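You operate a simulated robot arm through the tools that you are given. There is no shell and no other tool.

Carry out the task below with a simulated robot arm. There is one attempt and no reset: what you move stays moved.

Task
Scrub the grease off the glass plate, then polish the haze away.
Fine: soap the yellow sponge for the grease, take the purple cloth for the haze; both go back. What is to be rubbed or washed off counts as gone when no trace of it is left.

Only the result counts: the job must be done as asked and must still hold three seconds after the hand-in. Knocking over, shifting, dropping, spilling or breaking anything else fails it. Flat cloth is picked up by pressing the open fingertips on it (5 to 10 N) and closing them slowly along it; thin cloth reads only 2 to 8 mm in the jaws.

Robot
A 7-joint arm with a two-finger parallel gripper, fixed in place. Base frame: the origin is on the floor under the middle of its stand, x ahead of it, y to its left, z up; the work surface is at about z = 900. Readings come in mm, rad, newtons and seconds.
With the tool pointing down near the work surface it reaches from about 280 to 720 mm from the base axis. Its first joint turns from -2.897 to 2.897 rad. Payload 3.43 kg.
The TCP is the grasp point between the finger pads, 30 mm short of the fingertips. In the tool frame z runs along the fingers and y along their closing line. The gripper opens to 94 mm. The fingers are 28 mm wide and 10 mm thick; the gripper's body (50 by 96 mm) begins 55 mm behind the TCP.
Orientation is told as [roll, pitch, yaw] about the base's x, y, z axes, in that order, counted from this pose: with the fingers straight down and closing along the base's y, the tool's x points along the base's -x, its y along +y and its z along -z.

Tools
- The arm moves only by the tool servo_tool. Its argument "steps" is one flat list of numbers, 7 for each row, row after row: the shift along the tool's x, y, z in units of 40 mm (1.0 is 40 mm), then the turn, a rotation vector about the tool's x, y, z in units of 6 degrees (1.0 is 6 degrees), then the opening, from 0 (shut) to 1 (fully open). In form: [tx, ty, tz, wx, wy, wz, jaw, tx, ty, tz, wx, wy, wz, jaw, ...]. A call has 1 to 20 rows; each row shifts and turns the commanded pose from where the row before left it, along the tool's axes as they then stand. A call with a number of a shift or a turn outside -1 to 1 is refused whole. A row lasts 0.2 s, in which the tool goes at most 50 mm and 0.15 rad; a call with a longer step from one row to the next is refused whole, and so is a gripper value outside its range. Where a pose cannot be reached the arm comes as near as it can. A force on the tool above 40 N (or 10 N above the force at the start of the call, whichever is more), or a blocked arm, ends the call early, and 0.2 s more pass. The fingers move at their own pace (about 108 mm/s each) and stop on an object; they squeeze with about 40 N. The grip force told is the motor's: it shows also when the fingers shut on nothing. Time passes only in rows, and 0.2 s behind the last, so rows that do not move let the fingers close. The reply holds the time, the measured pose of the TCP, the force on the tool along the base axes, the opening and the grip force, in the units named above and with some noise, with the torque about the TCP (base axes, N m) and any sound that the robot's microphone picked up.
- Cameras (640 x 400 px; columns grow to the right, rows downward): "scene" is fixed at [39.1, -638.9, 1493.5]; the picture's right is [0.84, -0.55, 0.00], its down [-0.33, -0.50, -0.80] and it looks along [0.44, 0.67, -0.60] (base axes); focal length 351 px, centre (320, 200). "wrist" rides on the gripper at [76, 14, -102] in the tool frame; the picture's right is [-0.18, 0.98, 0.00], its down [-0.75, -0.14, -0.64] and it looks along [-0.63, -0.12, 0.77] (tool axes); focal length 243 px, centre (320, 200). There is no depth. A picture from a camera that has moved, and an enlarged one, comes with that camera's place and axes in the base frame and with its lens. The place of the scene camera against the robot may be out by one fixed shift of up to 25 mm in any direction.
- capture(camera): a new picture of that camera. It takes no simulated time.
- lift_body(by): moves the trunk up (or, below 0, down) by that many mm; the arm rides with it, the base frame stays. It gives what a move gives, with no picture.
- inspect(camera, box): a new picture of the part [left, top, right, bottom] of that camera's present view, enlarged. It takes no simulated time.
- hand_in(): hands the job in; it is judged then, once.

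Places have to be worked out from the pictures, the camera data and where the tool is seen. Open the gripper and draw the arm clear of the work before you hand the job in, unless the task says otherwise.

The tools are called after ">>>" by a JSON object that holds its "method" and its "body". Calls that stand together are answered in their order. servo_tool: Moves the arm, as the interface text tells. Its arguments: {"type":"object","properties":{"steps":{"type":"array","items":{"type":"number"}}},"required":["steps"]} The other tools are called the same way: lift_body (by) moves the trunk up or down; capture (camera) takes a picture; inspect (camera, box) takes an enlarged picture of a part of a camera's view; hand_in () hands the job in.

At the start:

```text
time_s: 0.0
tcp_pos: [428.9, -118.9, 1209.2]
orientation: [0.001, 0.0, 0.001]
ft_force: [-0.5, -0.1, 0.4]
moment: [0.01, -0.02, -0.01]
width: 94.1
gripper_force: 0.1
trunk travel left (down, up): [-300.0, 290.0]
```

scene: 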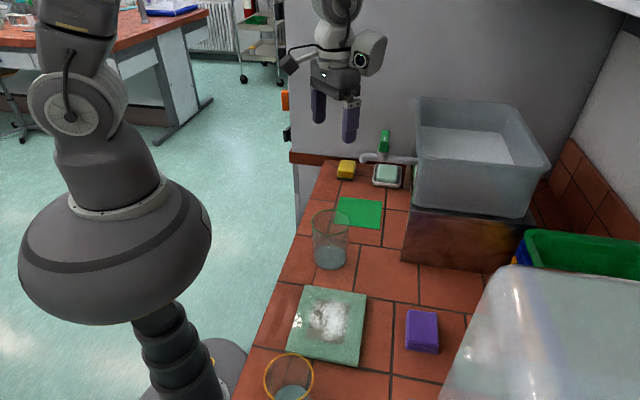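
wrist: 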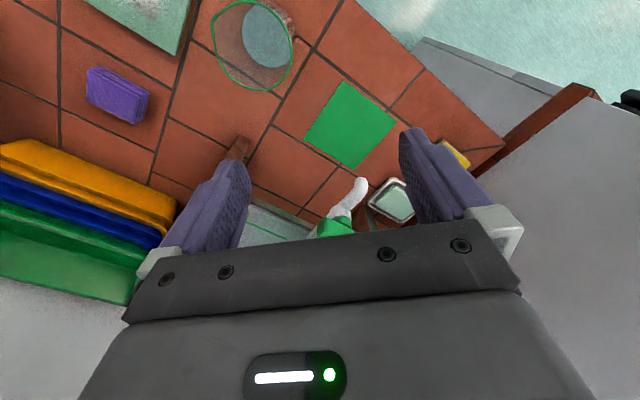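

I start by looking at the scene in more detail: the plate with grease and haze, the yellow sponge, soap, purple cloth and glasses.

>>> {"method": "inspect", "body": {"camera": "scene", "box": [240, 260, 480, 400]}}

>>> {"method": "inspect", "body": {"camera": "scene", "box": [280, 120, 480, 245]}}

>>> {"method": "inspect", "body": {"camera": "wrist", "box": [0, 0, 320, 200]}}

>>> {"method": "inspect", "body": {"camera": "wrist", "box": [220, 60, 540, 260]}}

```text
2.67 times, centred on (360, 330) of scene
camera zoom: at [39.1, -638.9, 1493.5], right [0.84, -0.55, 0.0], down [-0.33, -0.5, -0.8], along [0.44, 0.67, -0.6], focal length 937 px, centre (213, -147)
```

zoom: 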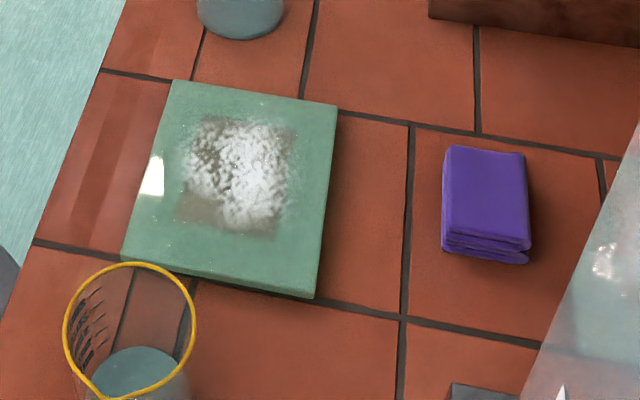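

```text
3.20 times, centred on (380, 182) of scene
camera zoom: at [39.1, -638.9, 1493.5], right [0.84, -0.55, 0.0], down [-0.33, -0.5, -0.8], along [0.44, 0.67, -0.6], focal length 1125 px, centre (128, 256)
```

zoom: 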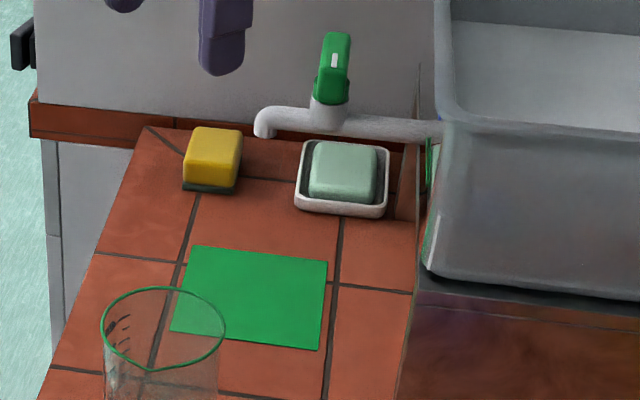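

```text
2.00 times, centred on (160, 100) of wrist
camera zoom: at [351.3, -105.4, 1311.3], right [0.18, 0.98, 0.0], down [0.75, -0.14, 0.64], along [0.63, -0.12, -0.77], focal length 485 px, centre (640, 400)
```

zoom: 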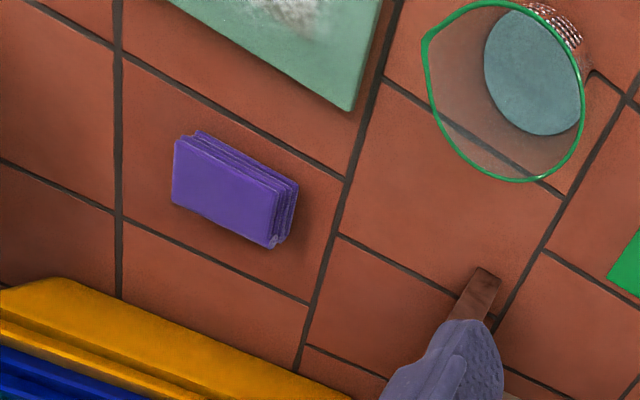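

```text
2.00 times, centred on (380, 160) of wrist
camera zoom: at [351.3, -105.4, 1311.3], right [0.18, 0.98, 0.0], down [0.75, -0.14, 0.64], along [0.63, -0.12, -0.77], focal length 485 px, centre (200, 280)
```

zoom: 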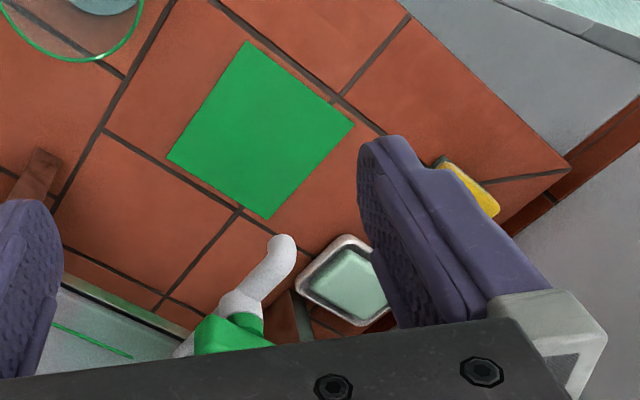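

The counter runs at about 45° to the base; I place the sponge near (598, 80), the soap dish near (695, -14), the cloth near (407, -430), the plate near (283, -316), and the faucet spout near (521, -89, 1078). I go left first and then forward, well clear of the faucet, to look down on the sponge.

>>> {"method": "servo_tool", "body": {"steps": [0, 1, 0, 0, 0, 0, 1, 0, 1, 0, 0, 0, 0, 1, 0, 1, 0, 0, 0, 0, 1, 0, 1, 0, 0, 0, 0, 1, 0, 1, 0, 0, 0, 0, 1, -1, 0, 0, 0, 0, 0, 1, -1, 0, 0, 0, 0, 0, 1, -1, 0, 0, 0, 0, 0, 1, -1, 0, 0, 0, 0, 0, 1, 0, 0, 0, 0, 0, 0, 1]}}

>>> {"method": "capture", "body": {"camera": "wrist"}}

>>> {"method": "capture", "body": {"camera": "scene"}}

```text
time_s: 2.2
tcp_pos: [585.1, 81.3, 1209.6]
orientation: [0.001, 0.0, 0.0]
ft_force: [-0.5, -0.6, 0.0]
moment: [0.06, -0.01, -0.01]
width: 94.1
gripper_force: 0.1
trunk travel left (down, up): [-300.0, 290.0]
```

```text
taken
camera wrist: at [509.3, 95.5, 1311.9], right [0.18, 0.98, 0.0], down [0.75, -0.14, 0.64], along [0.63, -0.12, -0.77], focal length 243 px, centre (320, 200)
```

wrist: 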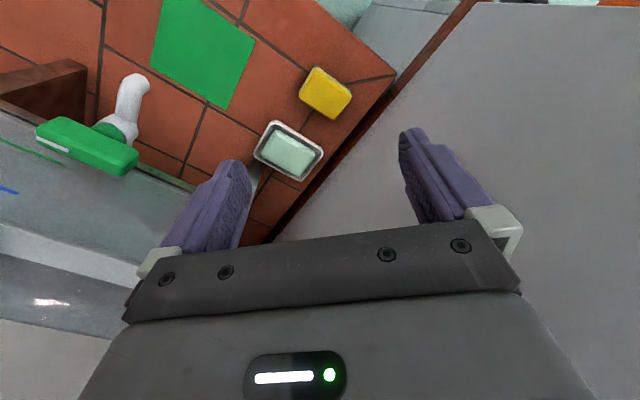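

```text
taken
```

scene: 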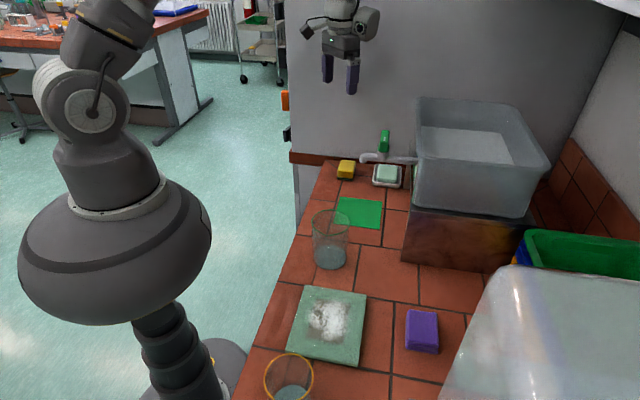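

The sponge, soap dish and faucet are now all visible. I enlarge that part to measure them.

>>> {"method": "inspect", "body": {"camera": "wrist", "box": [220, 40, 412, 160]}}

>>> {"method": "inspect", "body": {"camera": "wrist", "box": [0, 40, 256, 200]}}

>>> {"method": "inspect", "body": {"camera": "scene", "box": [320, 120, 448, 200]}}

```text
3.33 times, centred on (316, 100) of wrist
camera zoom: at [509.3, 95.5, 1311.9], right [0.18, 0.98, 0.0], down [0.75, -0.14, 0.64], along [0.63, -0.12, -0.77], focal length 809 px, centre (333, 533)
```

zoom: 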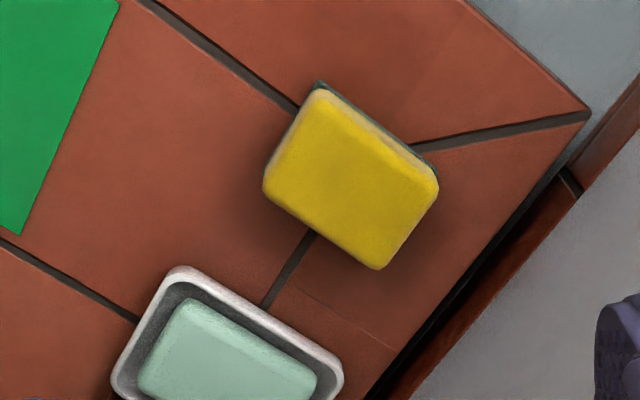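

```text
2.50 times, centred on (128, 120) of wrist
camera zoom: at [509.3, 95.5, 1311.9], right [0.18, 0.98, 0.0], down [0.75, -0.14, 0.64], along [0.63, -0.12, -0.77], focal length 606 px, centre (800, 400)
```

zoom: 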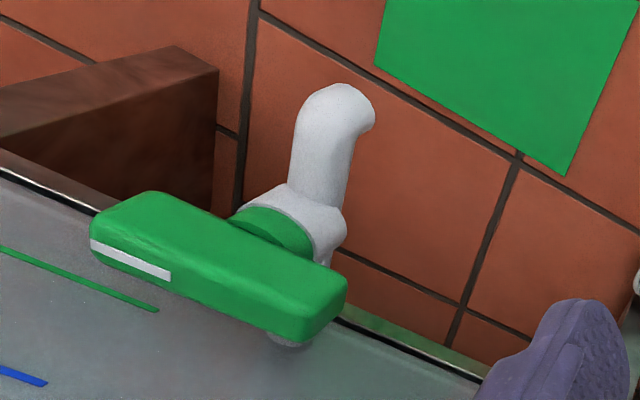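

```text
5.00 times, centred on (384, 160) of scene
camera zoom: at [39.1, -638.9, 1493.5], right [0.84, -0.55, 0.0], down [-0.33, -0.5, -0.8], along [0.44, 0.67, -0.6], focal length 1757 px, centre (0, 400)
```

zoom: 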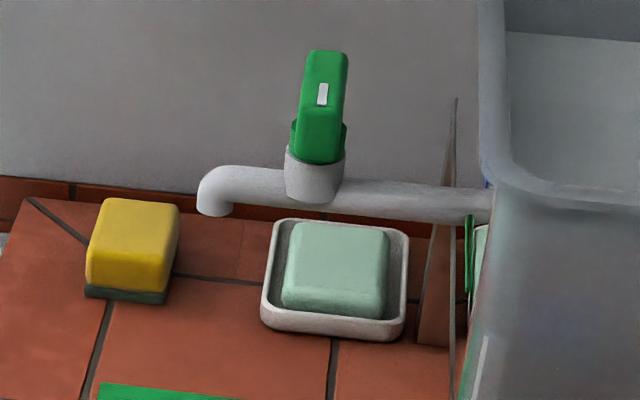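

The sponge is about 66 x 45 mm, long side at 45°, centred near (622, 82). I move over it, turn to yaw +45° so the fingers close across its short side, and come down to about z = 1100 to check.

>>> {"method": "servo_tool", "body": {"steps": [-0.85, 0, 0, 0, 0, 0, 1, 0, 0, 0, 0, 0, -0.9375, 1, 0, 0, 0, 0, 0, -0.9375, 1, 0, 0, 0, 0, 0, -0.9375, 1, 0, 0, 0, 0, 0, -0.9375, 1, 0, 0, 0, 0, 0, -0.9375, 1, 0, 0, 0, 0, 0, -0.9375, 1, 0, 0, 0, 0, 0, -0.9375, 1, 0, 0, 0, 0, 0, -0.9375, 1, 0, 0, 0.9, 0, 0, 0, 1, 0, 0, 0.9, 0, 0, 0, 1, 0, 0, 0.9, 0, 0, 0, 1, 0, 0, 0, 0, 0, 0, 1, 0, 0, 0, 0, 0, 0, 1]}}

>>> {"method": "capture", "body": {"camera": "wrist"}}

>>> {"method": "capture", "body": {"camera": "scene"}}

```text
time_s: 5.2
tcp_pos: [621.5, 80.8, 1100.7]
orientation: [0.0, 0.0, 0.785]
ft_force: [0.3, 0.4, -0.5]
moment: [-0.02, -0.02, 0.05]
width: 94.0
gripper_force: 0.0
trunk travel left (down, up): [-300.0, 290.0]
```

```text
taken
camera wrist: at [556.0, 37.9, 1202.1], right [-0.56, 0.83, 0.0], down [0.63, 0.43, 0.64], along [0.53, 0.36, -0.77], focal length 243 px, centre (320, 200)
```

wrist: 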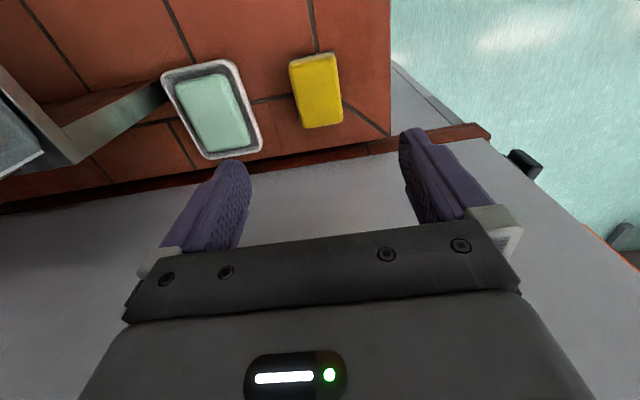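

```text
taken
```

scene: 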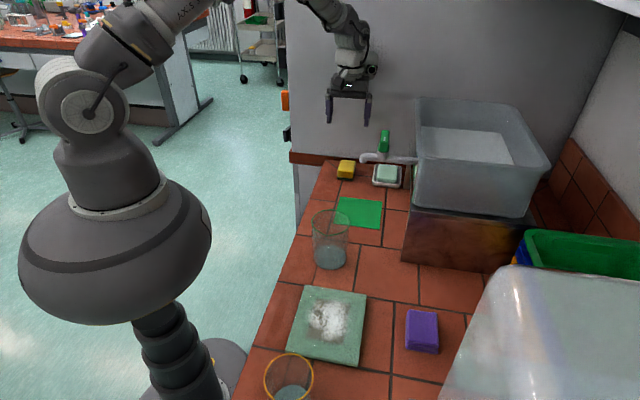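

Yaw is at +45° and the sponge lies below the tool. I enlarge to measure the sponge and soap from here.

>>> {"method": "inspect", "body": {"camera": "wrist", "box": [248, 30, 392, 120]}}

>>> {"method": "inspect", "body": {"camera": "wrist", "box": [120, 50, 312, 170]}}

>>> {"method": "inspect", "body": {"camera": "scene", "box": [300, 60, 460, 160]}}

```text
4.44 times, centred on (320, 75) of wrist
camera zoom: at [556.0, 37.9, 1202.1], right [-0.56, 0.83, 0.0], down [0.63, 0.43, 0.64], along [0.53, 0.36, -0.77], focal length 1078 px, centre (320, 756)
```

zoom: 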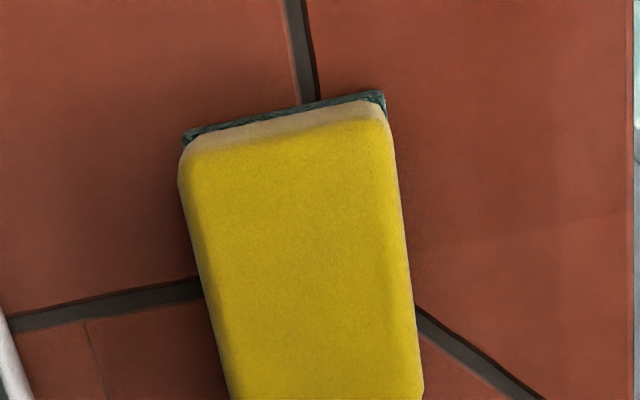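

```text
3.33 times, centred on (216, 110) of wrist
camera zoom: at [556.0, 37.9, 1202.1], right [-0.56, 0.83, 0.0], down [0.63, 0.43, 0.64], along [0.53, 0.36, -0.77], focal length 809 px, centre (667, 500)
```

zoom: 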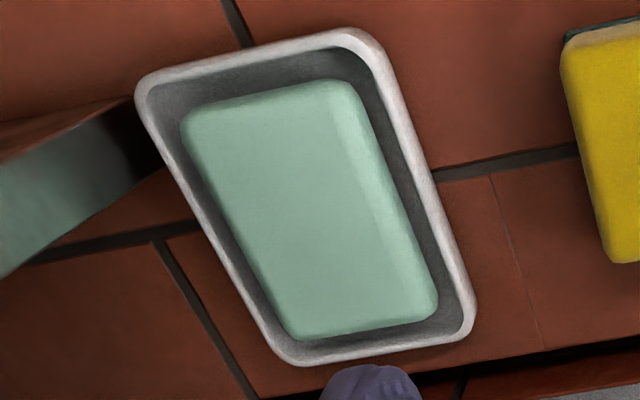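

```text
4.00 times, centred on (380, 110) of scene
camera zoom: at [39.1, -638.9, 1493.5], right [0.84, -0.55, 0.0], down [-0.33, -0.5, -0.8], along [0.44, 0.67, -0.6], focal length 1406 px, centre (80, 560)
```

zoom: 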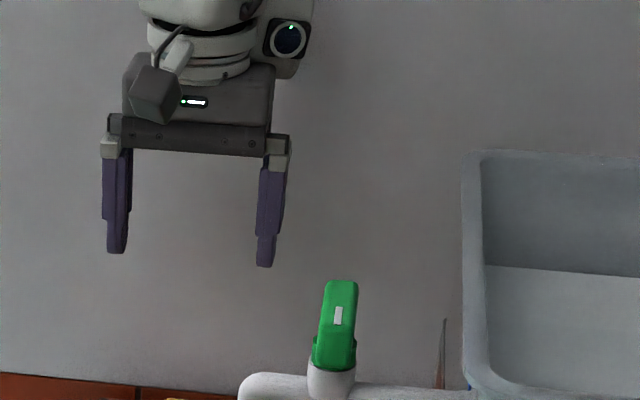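

Sponge is centred near (624, 82) with about 49 mm width, and the open fingers clear it on both sides. I descend with the fingertips stopping about 11 mm above the counter, then close.

>>> {"method": "servo_tool", "body": {"steps": [-0.06, -0.03, 0.85, 0, 0, 0, 1, 0, 0, 0.85, 0, 0, 0, 1, 0, 0, 0.85, 0, 0, 0, 1, 0, 0, 0.8, 0, 0, 0, 1, 0, 0, 0.62, 0, 0, 0, 1, 0, 0, 0, 0, 0, 0, 1]}}

>>> {"method": "capture", "body": {"camera": "wrist"}}

>>> {"method": "inspect", "body": {"camera": "scene", "box": [300, 110, 428, 190]}}

```text
time_s: 6.6
tcp_pos: [623.1, 80.3, 942.3]
orientation: [0.0, 0.001, 0.784]
ft_force: [-0.3, -1.5, -0.6]
moment: [-0.01, -0.02, 0.04]
width: 94.0
gripper_force: 0.0
trunk travel left (down, up): [-300.0, 290.0]
```

```text
taken
camera wrist: at [559.2, 37.5, 1044.8], right [-0.56, 0.83, 0.0], down [0.63, 0.43, 0.64], along [0.53, 0.36, -0.77], focal length 243 px, centre (320, 200)
```

wrist: 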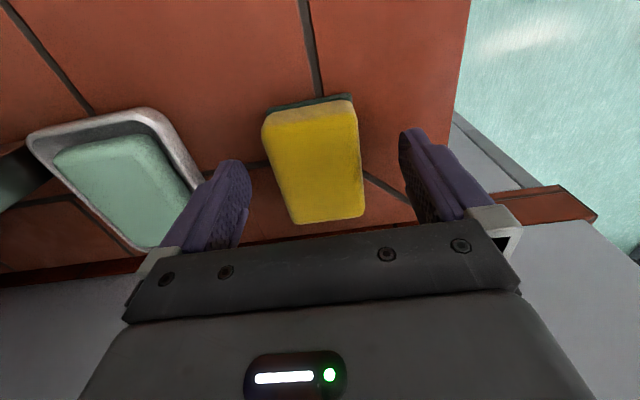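

```text
5.00 times, centred on (364, 150) of scene
camera zoom: at [39.1, -638.9, 1493.5], right [0.84, -0.55, 0.0], down [-0.33, -0.5, -0.8], along [0.44, 0.67, -0.6], focal length 1757 px, centre (100, 450)
```

zoom: 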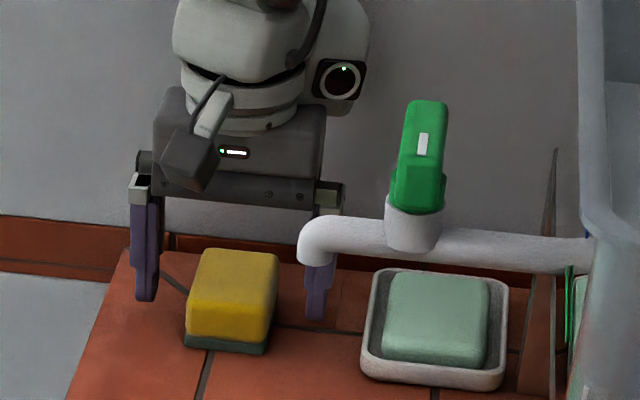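

The sponge sits midway between the pads, with the TCP over its middle. I close the fingers on it.

>>> {"method": "servo_tool", "body": {"steps": [0, 0, 0, 0, 0, 0, 0.6, 0, 0, 0, 0, 0, 0, 0.45, 0, 0, 0, 0, 0, 0, 0.3, 0, 0, 0, 0, 0, 0, 0, 0, 0, 0, 0, 0, 0, 0]}}

>>> {"method": "capture", "body": {"camera": "wrist"}}

```text
time_s: 7.8
tcp_pos: [623.2, 80.4, 941.9]
orientation: [0.001, 0.001, 0.785]
ft_force: [0.5, -1.3, 0.6]
moment: [0.03, 0.02, -0.02]
width: 48.3
gripper_force: 40.0
trunk travel left (down, up): [-300.0, 290.0]
```

```text
taken
camera wrist: at [559.3, 37.5, 1045.0], right [-0.56, 0.83, 0.0], down [0.63, 0.43, 0.64], along [0.53, 0.36, -0.77], focal length 243 px, centre (320, 200)
```

wrist: 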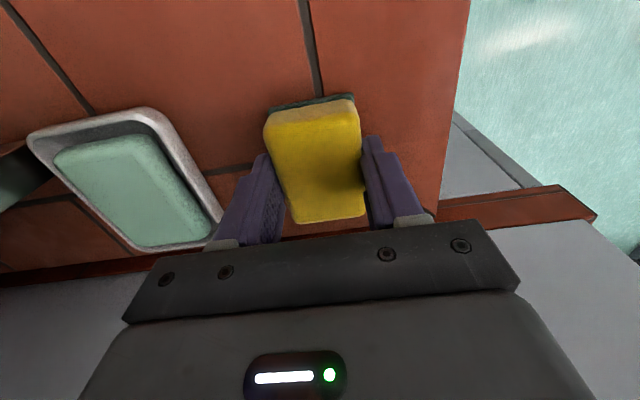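

The sponge is held (48.3 mm, 40 N) with the TCP at (623.2, 80.4, 941.9), which is its home pose for the return. I lift it straight up and turn to yaw -45°, so that the hand's narrow side will face the tank when I go to the soap.

>>> {"method": "servo_tool", "body": {"steps": [0, 0, -0.5, 0, 0, 0, 0, 0, 0, -1, 0, 0, 0, 0, 0, 0, -1, 0, 0, 0, 0, 0, 0, -1, 0, 0, 0, 0, 0, 0, -0.5, 0, 0, 0.9375, 0, 0, 0, 0, 0, 0, 0.9375, 0, 0, 0, 0, 0, 0, 0.9375, 0, 0, 0, 0, 0, 0, 0.9375, 0, 0, 0, 0, 0, 0, 0.9375, 0, 0, 0, 0, 0, 0, 0.9375, 0, 0, 0, 0, 0, 0, 0.9375, 0, 0, 0, 0, 0, 0, 0.9375, 0, 0, 0, 0, 0, 0, 0.9375, 0, 0, 0, 0, 0, 0, 0.9375, 0, 0, 0, 0, 0, 0, 0.9375, 0, 0, 0, 0, 0, 0, 0.9375, 0, 0, 0, 0, 0, 0, 0.9375, 0, 0, 0, 0, 0, 0, 0.9375, 0, 0, 0, 0, 0, 0, 0.9375, 0, 0, 0, 0, 0, 0, 0.9375, 0]}}

>>> {"method": "capture", "body": {"camera": "wrist"}}

>>> {"method": "capture", "body": {"camera": "scene"}}

```text
time_s: 12.0
tcp_pos: [623.9, 80.5, 1101.6]
orientation: [0.0, 0.0, -0.786]
ft_force: [-0.2, -0.3, 0.0]
moment: [-0.01, 0.01, 0.0]
width: 48.5
gripper_force: 40.2
trunk travel left (down, up): [-300.0, 290.0]
```

```text
taken
camera wrist: at [580.0, 145.7, 1204.3], right [0.83, 0.56, 0.0], down [0.43, -0.63, 0.64], along [0.36, -0.53, -0.77], focal length 243 px, centre (320, 200)
```

wrist: 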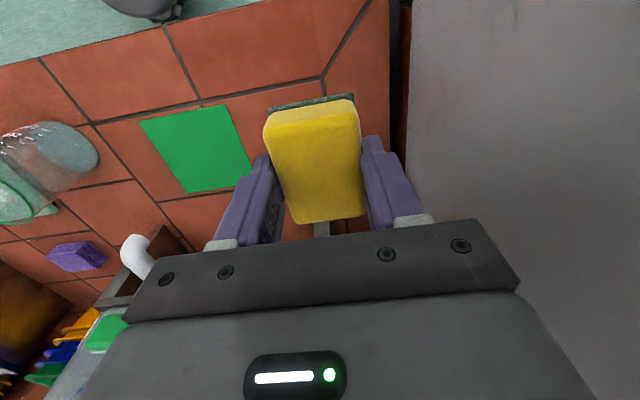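

```text
taken
```

scene: 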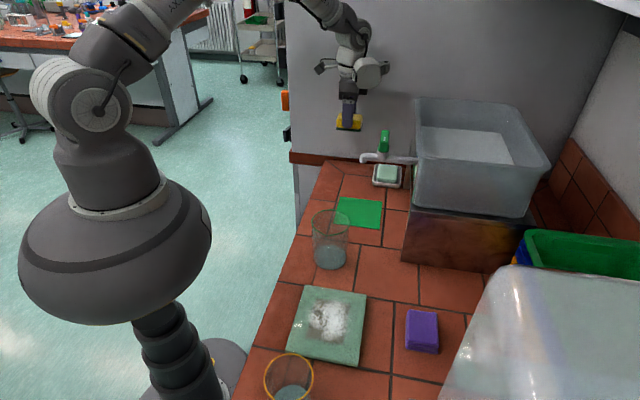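

Yaw -45° is reached with the sponge firmly held. I move over the near-left part of the soap, about (691, 2), and come down to z ≈ 1000, keeping clear of the tank and faucet.

>>> {"method": "servo_tool", "body": {"steps": [-0.86, -0.067, 0, 0, 0, 0, 0, -0.86, -0.067, 0, 0, 0, 0, 0, -0.86, -0.067, 0, 0, 0, 0, 0, 0, 0, 0.85, 0, 0, 0, 0, 0, 0, 0.85, 0, 0, 0, 0, 0, 0, 0.85, 0, 0, 0, 0, 0, 0, 0, 0, 0, 0, 0]}}

>>> {"method": "capture", "body": {"camera": "wrist"}}

>>> {"method": "inspect", "body": {"camera": "scene", "box": [310, 60, 470, 200]}}

```text
time_s: 13.1
tcp_pos: [696.8, 2.5, 1080.7]
orientation: [0.013, -0.025, -0.778]
ft_force: [-7.5, 1.5, 17.8]
moment: [-1.52, -0.97, -0.57]
width: 48.6
gripper_force: 40.1
trunk travel left (down, up): [-300.0, 290.0]
stopped in row 5: the force on the tool passed its limit at 65 N (the readings are from after the stop); the commanded pose is now the measured one
```

```text
taken
camera wrist: at [650.1, 67.1, 1181.2], right [0.82, 0.57, 0.02], down [0.42, -0.62, 0.66], along [0.39, -0.53, -0.75], focal length 243 px, centre (320, 200)
```

wrist: 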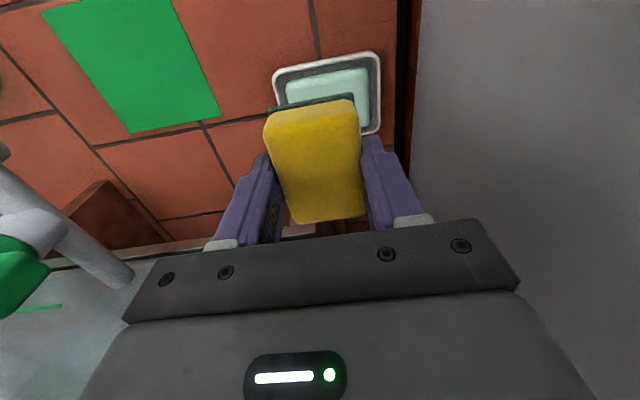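

```text
2.86 times, centred on (390, 130) of scene
camera zoom: at [39.1, -638.9, 1493.5], right [0.84, -0.55, 0.0], down [-0.33, -0.5, -0.8], along [0.44, 0.67, -0.6], focal length 1004 px, centre (120, 400)
```

zoom: 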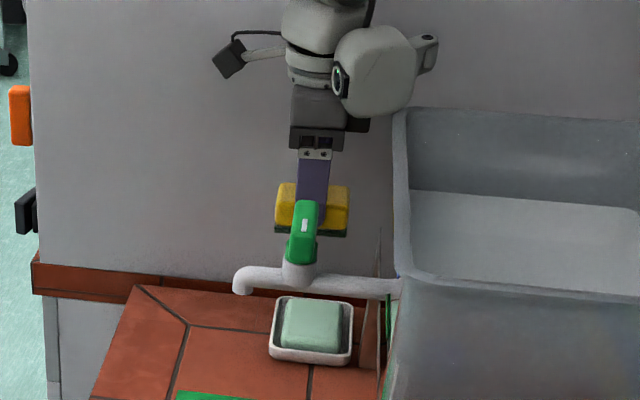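

The hand met something at z ≈ 1081 (upward push at roughly +60 mm towards the tank), most likely the wrist housing on the tank's rim. I raise straight up to relieve it and then look closely.

>>> {"method": "servo_tool", "body": {"steps": [0, 0, -0.5, 0, 0, 0, 0, 0, 0, -0.75, 0, 0, 0, 0, 0, 0, 0, 0, 0, 0, 0]}}

>>> {"method": "inspect", "body": {"camera": "scene", "box": [340, 20, 468, 100]}}

>>> {"method": "capture", "body": {"camera": "scene"}}

>>> {"method": "capture", "body": {"camera": "wrist"}}

```text
time_s: 13.8
tcp_pos: [697.9, 1.4, 1126.8]
orientation: [0.01, -0.02, -0.782]
ft_force: [0.1, -0.3, 0.4]
moment: [-0.03, -0.03, -0.01]
width: 48.5
gripper_force: 39.9
trunk travel left (down, up): [-300.0, 290.0]
```

```text
5.00 times, centred on (404, 60) of scene
camera zoom: at [39.1, -638.9, 1493.5], right [0.84, -0.55, 0.0], down [-0.33, -0.5, -0.8], along [0.44, 0.67, -0.6], focal length 1757 px, centre (-100, 900)
```

zoom: 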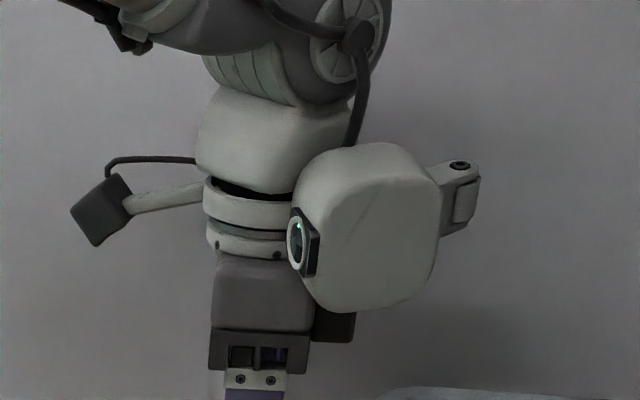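

```text
taken
```

scene: 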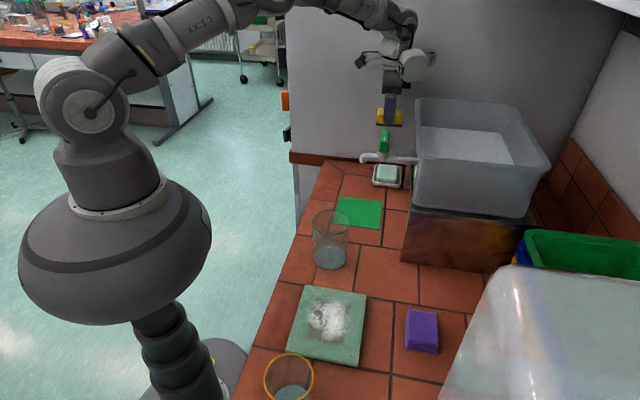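

```text
taken
camera wrist: at [652.1, 66.6, 1228.5], right [0.82, 0.57, 0.01], down [0.42, -0.63, 0.66], along [0.38, -0.53, -0.76], focal length 243 px, centre (320, 200)
```

wrist: 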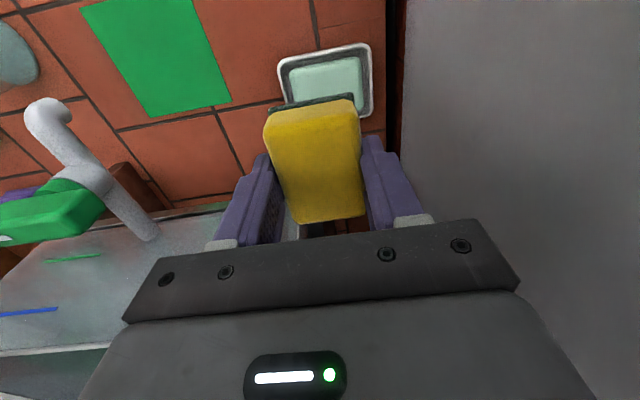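

The arm carries a bulky housing at the tool's -x,-y side, and that is what touched the tank rim. I level the tool, retreat to the left over free counter, and check that the tank has not shifted.

>>> {"method": "servo_tool", "body": {"steps": [0, 0, -0.5, 0.095, 0.19, 0, 0, 1, 0, 0, 0, 0, 0, 0, 1, 0, 0, 0, 0, 0, 0, 0.75, -0.5, 0, 0, 0, 0, 0, 0, 0, 0, 0, 0, 0, 0]}}

>>> {"method": "inspect", "body": {"camera": "scene", "box": [280, 120, 480, 245]}}

>>> {"method": "inspect", "body": {"camera": "scene", "box": [390, 80, 570, 280]}}

>>> {"method": "capture", "body": {"camera": "wrist"}}

```text
time_s: 15.1
tcp_pos: [606.2, 66.4, 1147.3]
orientation: [0.0, 0.001, -0.78]
ft_force: [0.5, -0.5, 0.6]
moment: [0.01, 0.01, 0.01]
width: 48.6
gripper_force: 40.8
trunk travel left (down, up): [-300.0, 290.0]
```

```text
3.20 times, centred on (380, 182) of scene
camera zoom: at [39.1, -638.9, 1493.5], right [0.84, -0.55, 0.0], down [-0.33, -0.5, -0.8], along [0.44, 0.67, -0.6], focal length 1125 px, centre (128, 256)
```

zoom: 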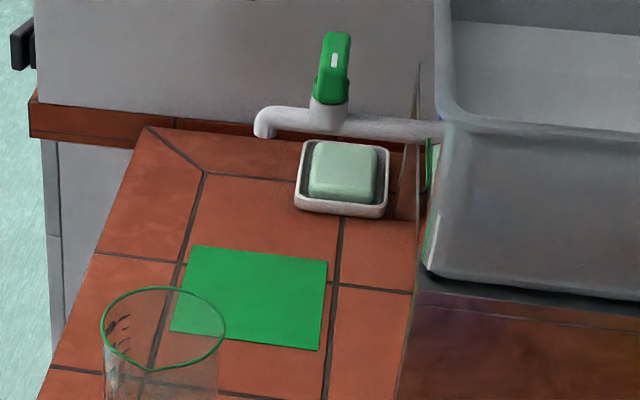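

```text
2.00 times, centred on (480, 180) of scene
camera zoom: at [39.1, -638.9, 1493.5], right [0.84, -0.55, 0.0], down [-0.33, -0.5, -0.8], along [0.44, 0.67, -0.6], focal length 703 px, centre (0, 240)
```

zoom: 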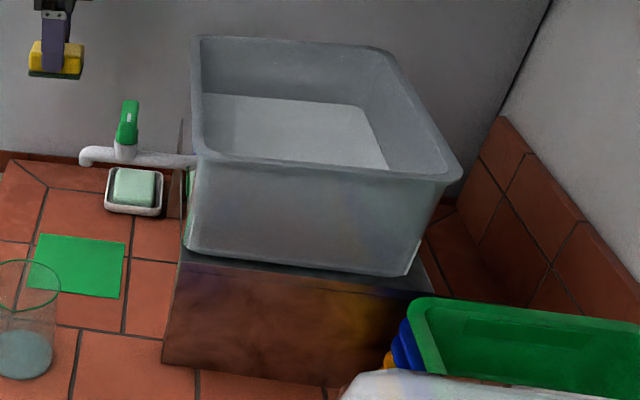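

```text
taken
camera wrist: at [561.3, 130.3, 1249.9], right [0.82, 0.57, 0.0], down [0.44, -0.63, 0.64], along [0.37, -0.53, -0.77], focal length 243 px, centre (320, 200)
```

wrist: 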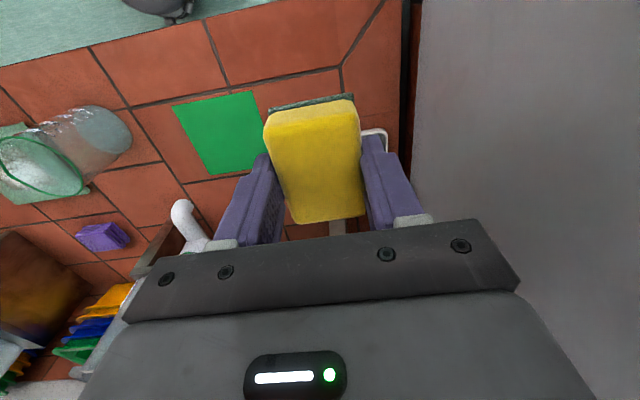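

The tank, faucet and soap dish are at exactly the same pixels as before, so nothing shifted. To swing the housing away from the tank, I keep turning the tool in the same direction (towards yaw about -160°) here in free space and check that the arm follows.

>>> {"method": "servo_tool", "body": {"steps": [0, 0, 0, 0, 0, 0.95, 0, 0, 0, 0, 0, 0, 0.95, 0, 0, 0, 0, 0, 0, 0.95, 0, 0, 0, 0, 0, 0, 0.95, 0, 0, 0, 0, 0, 0, 0.95, 0, 0, 0, 0, 0, 0, 0.95, 0, 0, 0, 0, 0, 0, 0.95, 0, 0, 0, 0, 0, 0, 0.95, 0, 0, 0, 0, 0, 0, 0, 0]}}

>>> {"method": "capture", "body": {"camera": "scene"}}

```text
time_s: 17.1
tcp_pos: [605.1, 65.4, 1147.0]
orientation: [0.001, -0.001, -1.577]
ft_force: [-1.0, 0.4, -0.5]
moment: [-0.03, 0.04, -0.04]
width: 48.4
gripper_force: 40.3
trunk travel left (down, up): [-300.0, 290.0]
```

```text
taken
```

scene: 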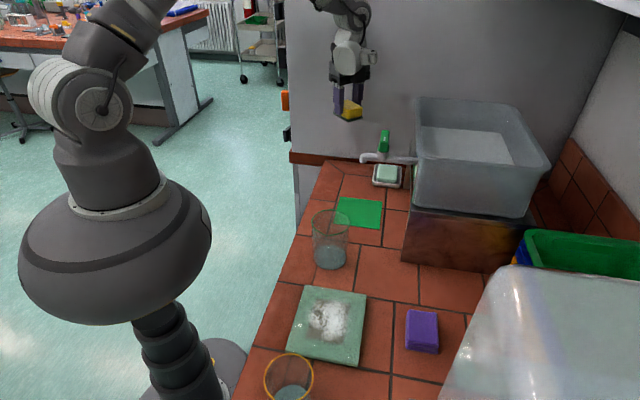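

Yaw -90° is reached without trouble and the housing turns with the hand. I continue to about yaw -160°.

>>> {"method": "servo_tool", "body": {"steps": [0, 0, 0, 0, 0, 0.95, 0, 0, 0, 0, 0, 0, 0.95, 0, 0, 0, 0, 0, 0, 0.95, 0, 0, 0, 0, 0, 0, 0.95, 0, 0, 0, 0, 0, 0, 0.95, 0, 0, 0, 0, 0, 0, 0.95, 0, 0, 0, 0, 0, 0, 0.95, 0, 0, 0, 0, 0, 0, 0.95, 0, 0, 0, 0, 0, 0, 0, 0]}}

>>> {"method": "inspect", "body": {"camera": "scene", "box": [260, 0, 452, 120]}}

>>> {"method": "capture", "body": {"camera": "wrist"}}

```text
time_s: 19.1
tcp_pos: [605.4, 65.3, 1147.7]
orientation: [0.0, 0.0, -2.372]
ft_force: [0.6, -0.3, 0.2]
moment: [0.03, 0.01, 0.01]
width: 48.3
gripper_force: 39.9
trunk travel left (down, up): [-300.0, 290.0]
```

```text
3.33 times, centred on (356, 60) of scene
camera zoom: at [39.1, -638.9, 1493.5], right [0.84, -0.55, 0.0], down [-0.33, -0.5, -0.8], along [0.44, 0.67, -0.6], focal length 1172 px, centre (200, 667)
```

zoom: 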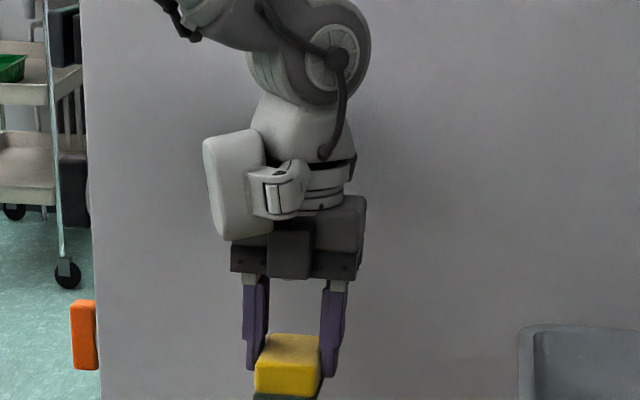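

```text
taken
camera wrist: at [669.3, 108.5, 1249.4], right [0.55, -0.83, 0.0], down [-0.64, -0.42, 0.64], along [-0.54, -0.35, -0.77], focal length 243 px, centre (320, 200)
```

wrist: 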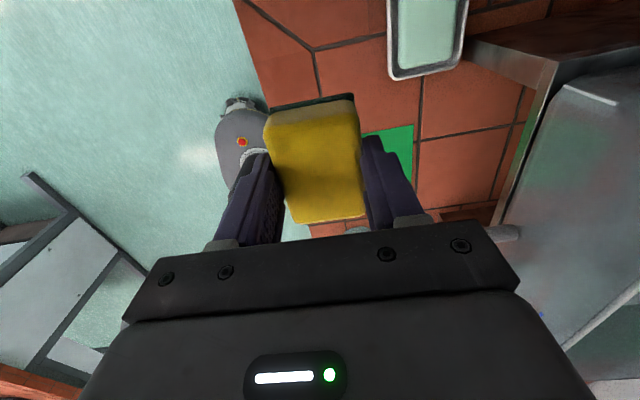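

The arm followed to yaw -136°. I turn another 24° so the housing points away from the tank and the camera stays off the wall, then move over the soap at the same height and look before descending.

>>> {"method": "servo_tool", "body": {"steps": [0, 0, 0, 0, 0, 1, 0, 0, 0, 0, 0, 0, 1, 0, 0, 0, 0, 0, 0, 1, 0, 0, 0, 0, 0, 0, 1, 0, 0, 0, 0, 0, 0, 0, 0, 0.483, 0.768, 0, 0, 0, 0, 0, 0.483, 0.768, 0, 0, 0, 0, 0, 0.483, 0.768, 0, 0, 0, 0, 0, 0, 0, 0, 0, 0, 0, 0]}}

>>> {"method": "capture", "body": {"camera": "wrist"}}

>>> {"method": "inspect", "body": {"camera": "scene", "box": [300, 20, 492, 200]}}

```text
time_s: 21.1
tcp_pos: [691.1, -1.3, 1146.4]
orientation: [0.0, 0.001, -2.789]
ft_force: [0.3, -0.2, -1.5]
moment: [0.02, 0.01, -0.04]
width: 48.6
gripper_force: 39.8
trunk travel left (down, up): [-300.0, 290.0]
```

```text
taken
camera wrist: at [768.0, 10.9, 1248.7], right [0.17, -0.99, 0.0], down [-0.76, -0.13, 0.64], along [-0.63, -0.11, -0.77], focal length 243 px, centre (320, 200)
```

wrist: 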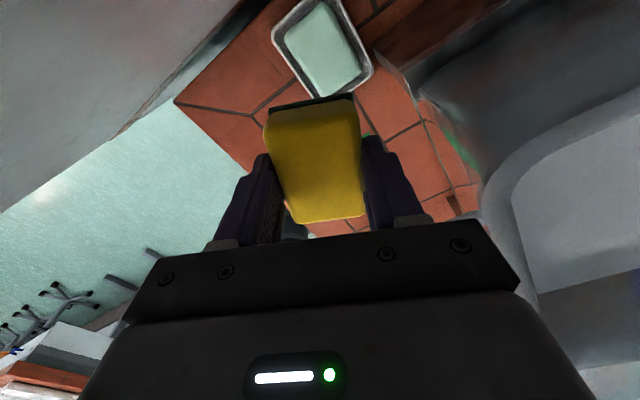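

```text
2.22 times, centred on (396, 110) of scene
camera zoom: at [39.1, -638.9, 1493.5], right [0.84, -0.55, 0.0], down [-0.33, -0.5, -0.8], along [0.44, 0.67, -0.6], focal length 781 px, centre (151, 400)
```

zoom: 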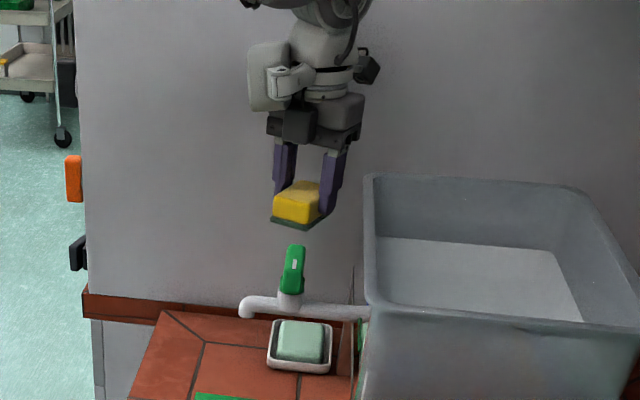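

The view shows the housing on the left, clear of the tank, and the soap just beyond the sponge. I lower over the soap to z ≈ 1026 and check before contact.

>>> {"method": "servo_tool", "body": {"steps": [0.15, 0.03, 0.6, 0, 0, 0, 0, 0, 0, 0.8, 0, 0, 0, 0, 0, 0, 0.8, 0, 0, 0, 0, 0, 0, 0.8, 0, 0, 0, 0, 0, 0, 0, 0, 0, 0, 0]}}

>>> {"method": "capture", "body": {"camera": "wrist"}}

>>> {"method": "inspect", "body": {"camera": "scene", "box": [330, 80, 458, 200]}}

```text
time_s: 22.2
tcp_pos: [694.7, -2.5, 1025.5]
orientation: [0.0, 0.001, -2.792]
ft_force: [-0.4, 0.3, -1.0]
moment: [0.01, 0.0, 0.01]
width: 48.8
gripper_force: 39.9
trunk travel left (down, up): [-300.0, 290.0]
```

```text
taken
camera wrist: at [771.2, 11.3, 1128.3], right [0.17, -0.99, 0.0], down [-0.76, -0.13, 0.64], along [-0.63, -0.11, -0.77], focal length 243 px, centre (320, 200)
```

wrist: 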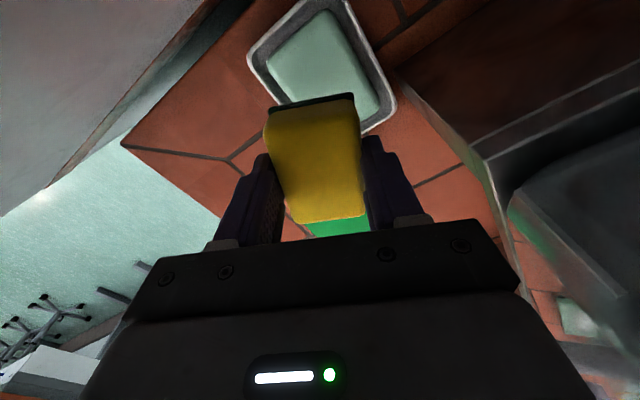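

```text
3.33 times, centred on (394, 140) of scene
camera zoom: at [39.1, -638.9, 1493.5], right [0.84, -0.55, 0.0], down [-0.33, -0.5, -0.8], along [0.44, 0.67, -0.6], focal length 1172 px, centre (73, 400)
```

zoom: 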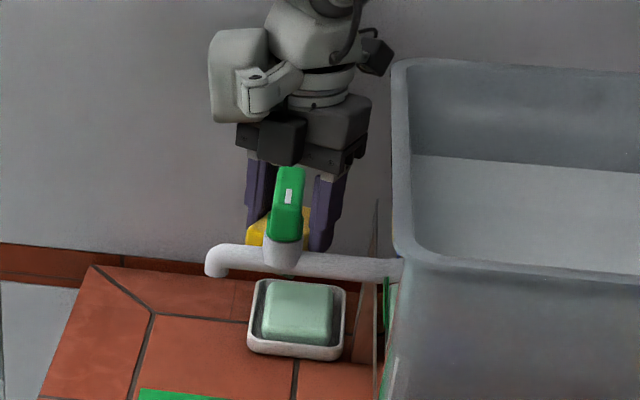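

Clear so far, and the sponge bottom is about 42 mm under the TCP. I go down another 50 mm and then feel for the soap in small steps.

>>> {"method": "servo_tool", "body": {"steps": [0, 0, 0.6, 0, 0, 0, 0, 0, 0, 0.5, 0, 0, 0, 0, 0, 0, 0.15, 0, 0, 0, 0, 0, 0, 0, 0, 0, 0, 0]}}

>>> {"method": "capture", "body": {"camera": "wrist"}}

>>> {"method": "inspect", "body": {"camera": "scene", "box": [340, 120, 436, 200]}}

```text
time_s: 23.2
tcp_pos: [697.5, -1.4, 976.7]
orientation: [-0.001, 0.0, -2.789]
ft_force: [-0.6, 0.4, -0.4]
moment: [0.02, -0.01, 0.02]
width: 48.7
gripper_force: 39.8
trunk travel left (down, up): [-300.0, 290.0]
```

```text
taken
camera wrist: at [772.8, 12.1, 1079.8], right [0.17, -0.99, 0.0], down [-0.76, -0.13, 0.64], along [-0.63, -0.11, -0.77], focal length 243 px, centre (320, 200)
```

wrist: 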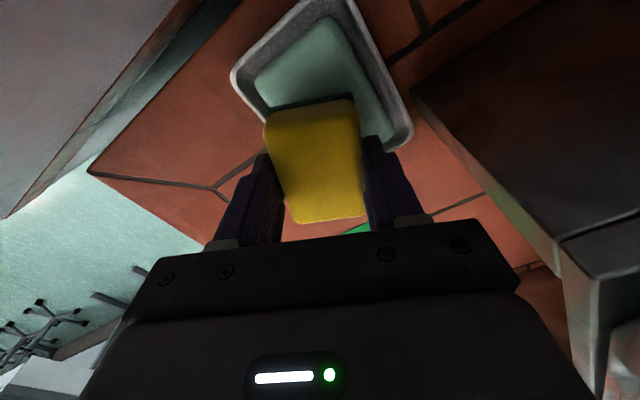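

```text
5.00 times, centred on (388, 160) of scene
camera zoom: at [39.1, -638.9, 1493.5], right [0.84, -0.55, 0.0], down [-0.33, -0.5, -0.8], along [0.44, 0.67, -0.6], focal length 1757 px, centre (-20, 400)
```

zoom: 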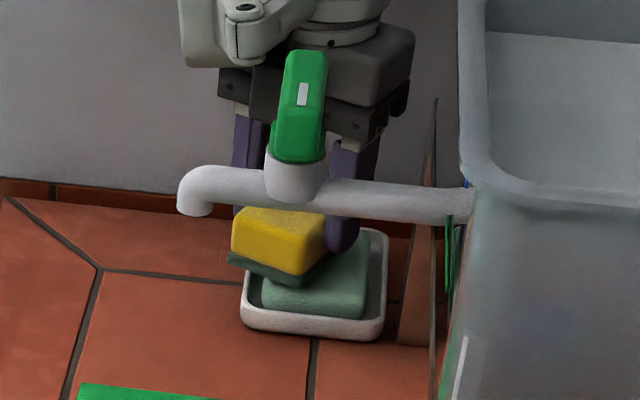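

The sponge hangs just over the soap's left half. I step down in small increments to make contact.

>>> {"method": "servo_tool", "body": {"steps": [0.1, 0, 0.1, 0, 0, 0, 0, 0.1, 0, 0.1, 0, 0, 0, 0, 0, 0, 0.1, 0, 0, 0, 0, 0, 0, 0, 0, 0, 0, 0]}}

```text
time_s: 24.2
tcp_pos: [704.7, 2.3, 966.9]
orientation: [0.002, 0.003, -2.789]
ft_force: [2.6, 0.3, 13.3]
moment: [-0.15, 0.24, 0.02]
width: 48.9
gripper_force: 40.0
trunk travel left (down, up): [-300.0, 290.0]
```

Contact with the soap at about 13 N (soap top ≈ 925). I check the picture and hold the press with slightly reduced force and small strokes.

>>> {"method": "servo_tool", "body": {"steps": [0, 0, -0.025, 0, 0, 0, 0, 0.15, 0, 0, 0, 0, 0, 0, 0, 0, 0, 0, 0, 0, 0, -0.15, 0, 0, 0, 0, 0, 0, -0.15, 0, 0, 0, 0, 0, 0, 0, 0, 0, 0, 0, 0, 0]}}

>>> {"method": "capture", "body": {"camera": "wrist"}}

>>> {"method": "inspect", "body": {"camera": "scene", "box": [340, 120, 436, 200]}}

```text
time_s: 25.6
tcp_pos: [699.0, 1.0, 967.1]
orientation: [0.002, 0.003, -2.789]
ft_force: [4.8, 2.2, 16.6]
moment: [-0.02, -0.2, 0.0]
width: 48.7
gripper_force: 39.8
trunk travel left (down, up): [-300.0, 290.0]
```

```text
taken
camera wrist: at [775.2, 14.7, 1069.4], right [0.17, -0.99, 0.0], down [-0.76, -0.13, 0.64], along [-0.63, -0.11, -0.77], focal length 243 px, centre (320, 200)
```

wrist: 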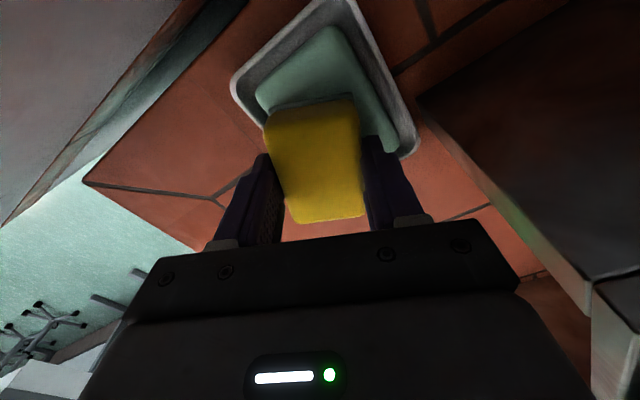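

```text
5.00 times, centred on (388, 160) of scene
camera zoom: at [39.1, -638.9, 1493.5], right [0.84, -0.55, 0.0], down [-0.33, -0.5, -0.8], along [0.44, 0.67, -0.6], focal length 1757 px, centre (-20, 400)
```

zoom: 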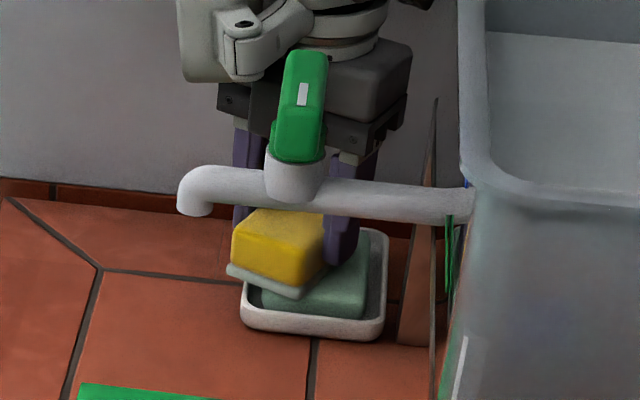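

The sponge's scouring pad has turned whitish with soap and the dish has not moved. I lift straight up and retreat to the left, clear of the tank and faucet.

>>> {"method": "servo_tool", "body": {"steps": [0, 0, -0.5, 0, 0, 0, 0, 0, 0, -1, 0, 0, 0, 0, 0, 0, -1, 0, 0, 0, 0, 0, 0, -1, 0, 0, 0, 0, 0, 0, -1, 0, 0, 0, 0, 0, 0, -0.5, 0, 0, 0, 0, -0.483, -0.768, 0, 0, 0, 0, 0, -0.483, -0.768, 0, 0, 0, 0, 0, -0.483, -0.768, 0, 0, 0, 0, 0, 0, 0, 0, 0, 0, -0.8333, 0, 0, 0, 0, 0, 0, -0.8333, 0, 0, 0, 0, 0, 0, -0.8333, 0, 0, 0, 0, 0, 0, -0.8333, 0, 0, 0, 0, 0, 0, -0.8333, 0, 0, 0, 0, 0, 0, 0, 0]}}

>>> {"method": "inspect", "body": {"camera": "scene", "box": [280, 40, 472, 200]}}

```text
time_s: 28.9
tcp_pos: [613.0, 66.4, 1165.1]
orientation: [0.0, 0.001, -2.352]
ft_force: [0.8, -1.1, -0.1]
moment: [0.01, 0.0, -0.02]
width: 48.5
gripper_force: 40.3
trunk travel left (down, up): [-300.0, 290.0]
```

```text
2.50 times, centred on (376, 120) of scene
camera zoom: at [39.1, -638.9, 1493.5], right [0.84, -0.55, 0.0], down [-0.33, -0.5, -0.8], along [0.44, 0.67, -0.6], focal length 879 px, centre (180, 400)
```

zoom: 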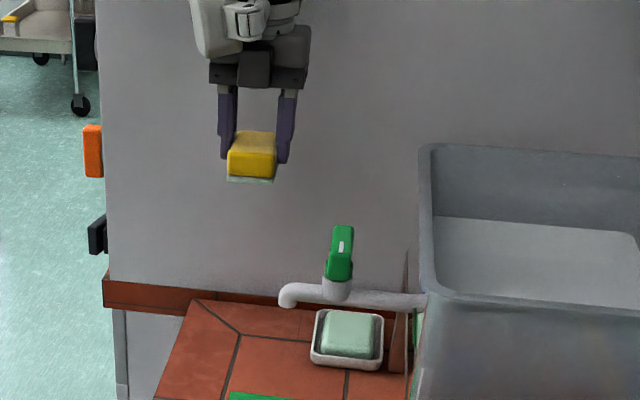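

The soaped pad shows pale under the sponge. I carry it in a wide arc over free counter, around the faucet, to hover over the plate at about z = 1165.

>>> {"method": "servo_tool", "body": {"steps": [-0.82, -0.435, 0, 0, 0, 0, 0, -0.82, -0.435, 0, 0, 0, 0, 0, -0.82, -0.435, 0, 0, 0, 0, 0, -0.82, -0.435, 0, 0, 0, 0, 0, -0.82, -0.435, 0, 0, 0, 0, 0, -0.82, -0.435, 0, 0, 0, 0, 0, -0.897, 0.386, 0, 0, 0, 0, 0, -0.897, 0.386, 0, 0, 0, 0, 0, -0.897, 0.386, 0, 0, 0, 0, 0, -0.897, 0.386, 0, 0, 0, 0, 0, -0.897, 0.386, 0, 0, 0, 0, 0, -0.897, 0.386, 0, 0, 0, 0, 0, -0.897, 0.386, 0, 0, 0, 0, 0, -0.897, 0.386, 0, 0, 0, 0, 0, -0.897, 0.386, 0, 0, 0, 0, 0, 0, 0, 0, 0, 0, 0, 0]}}

>>> {"method": "capture", "body": {"camera": "wrist"}}

>>> {"method": "capture", "body": {"camera": "scene"}}

```text
time_s: 32.2
tcp_pos: [270.9, -326.9, 1166.7]
orientation: [0.001, 0.0, -2.351]
ft_force: [0.2, 0.7, -0.8]
moment: [0.02, -0.01, 0.04]
width: 48.8
gripper_force: 40.4
trunk travel left (down, up): [-300.0, 290.0]
```

```text
taken
camera wrist: at [334.7, -281.3, 1269.5], right [0.57, -0.82, 0.0], down [-0.63, -0.43, 0.64], along [-0.53, -0.36, -0.77], focal length 243 px, centre (320, 200)
```

wrist: 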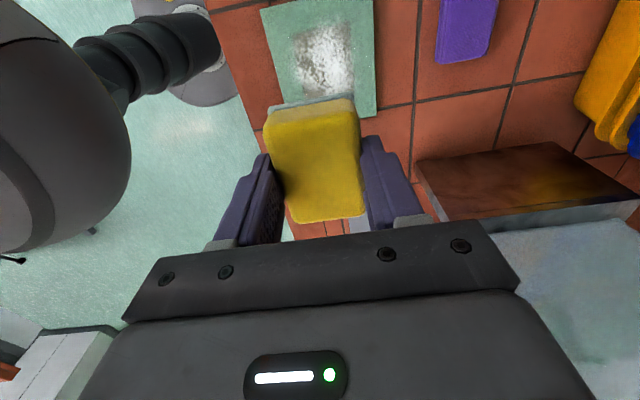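

```text
taken
```

scene: 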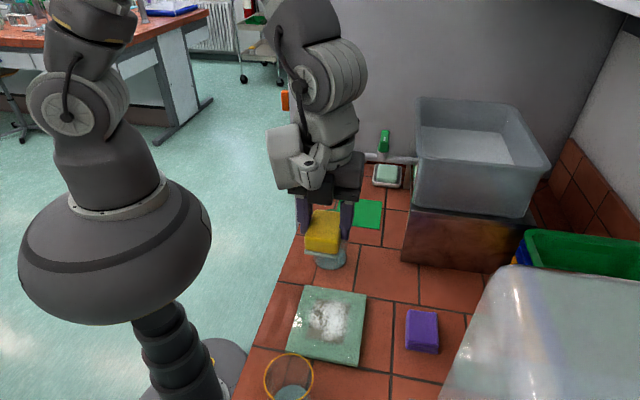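

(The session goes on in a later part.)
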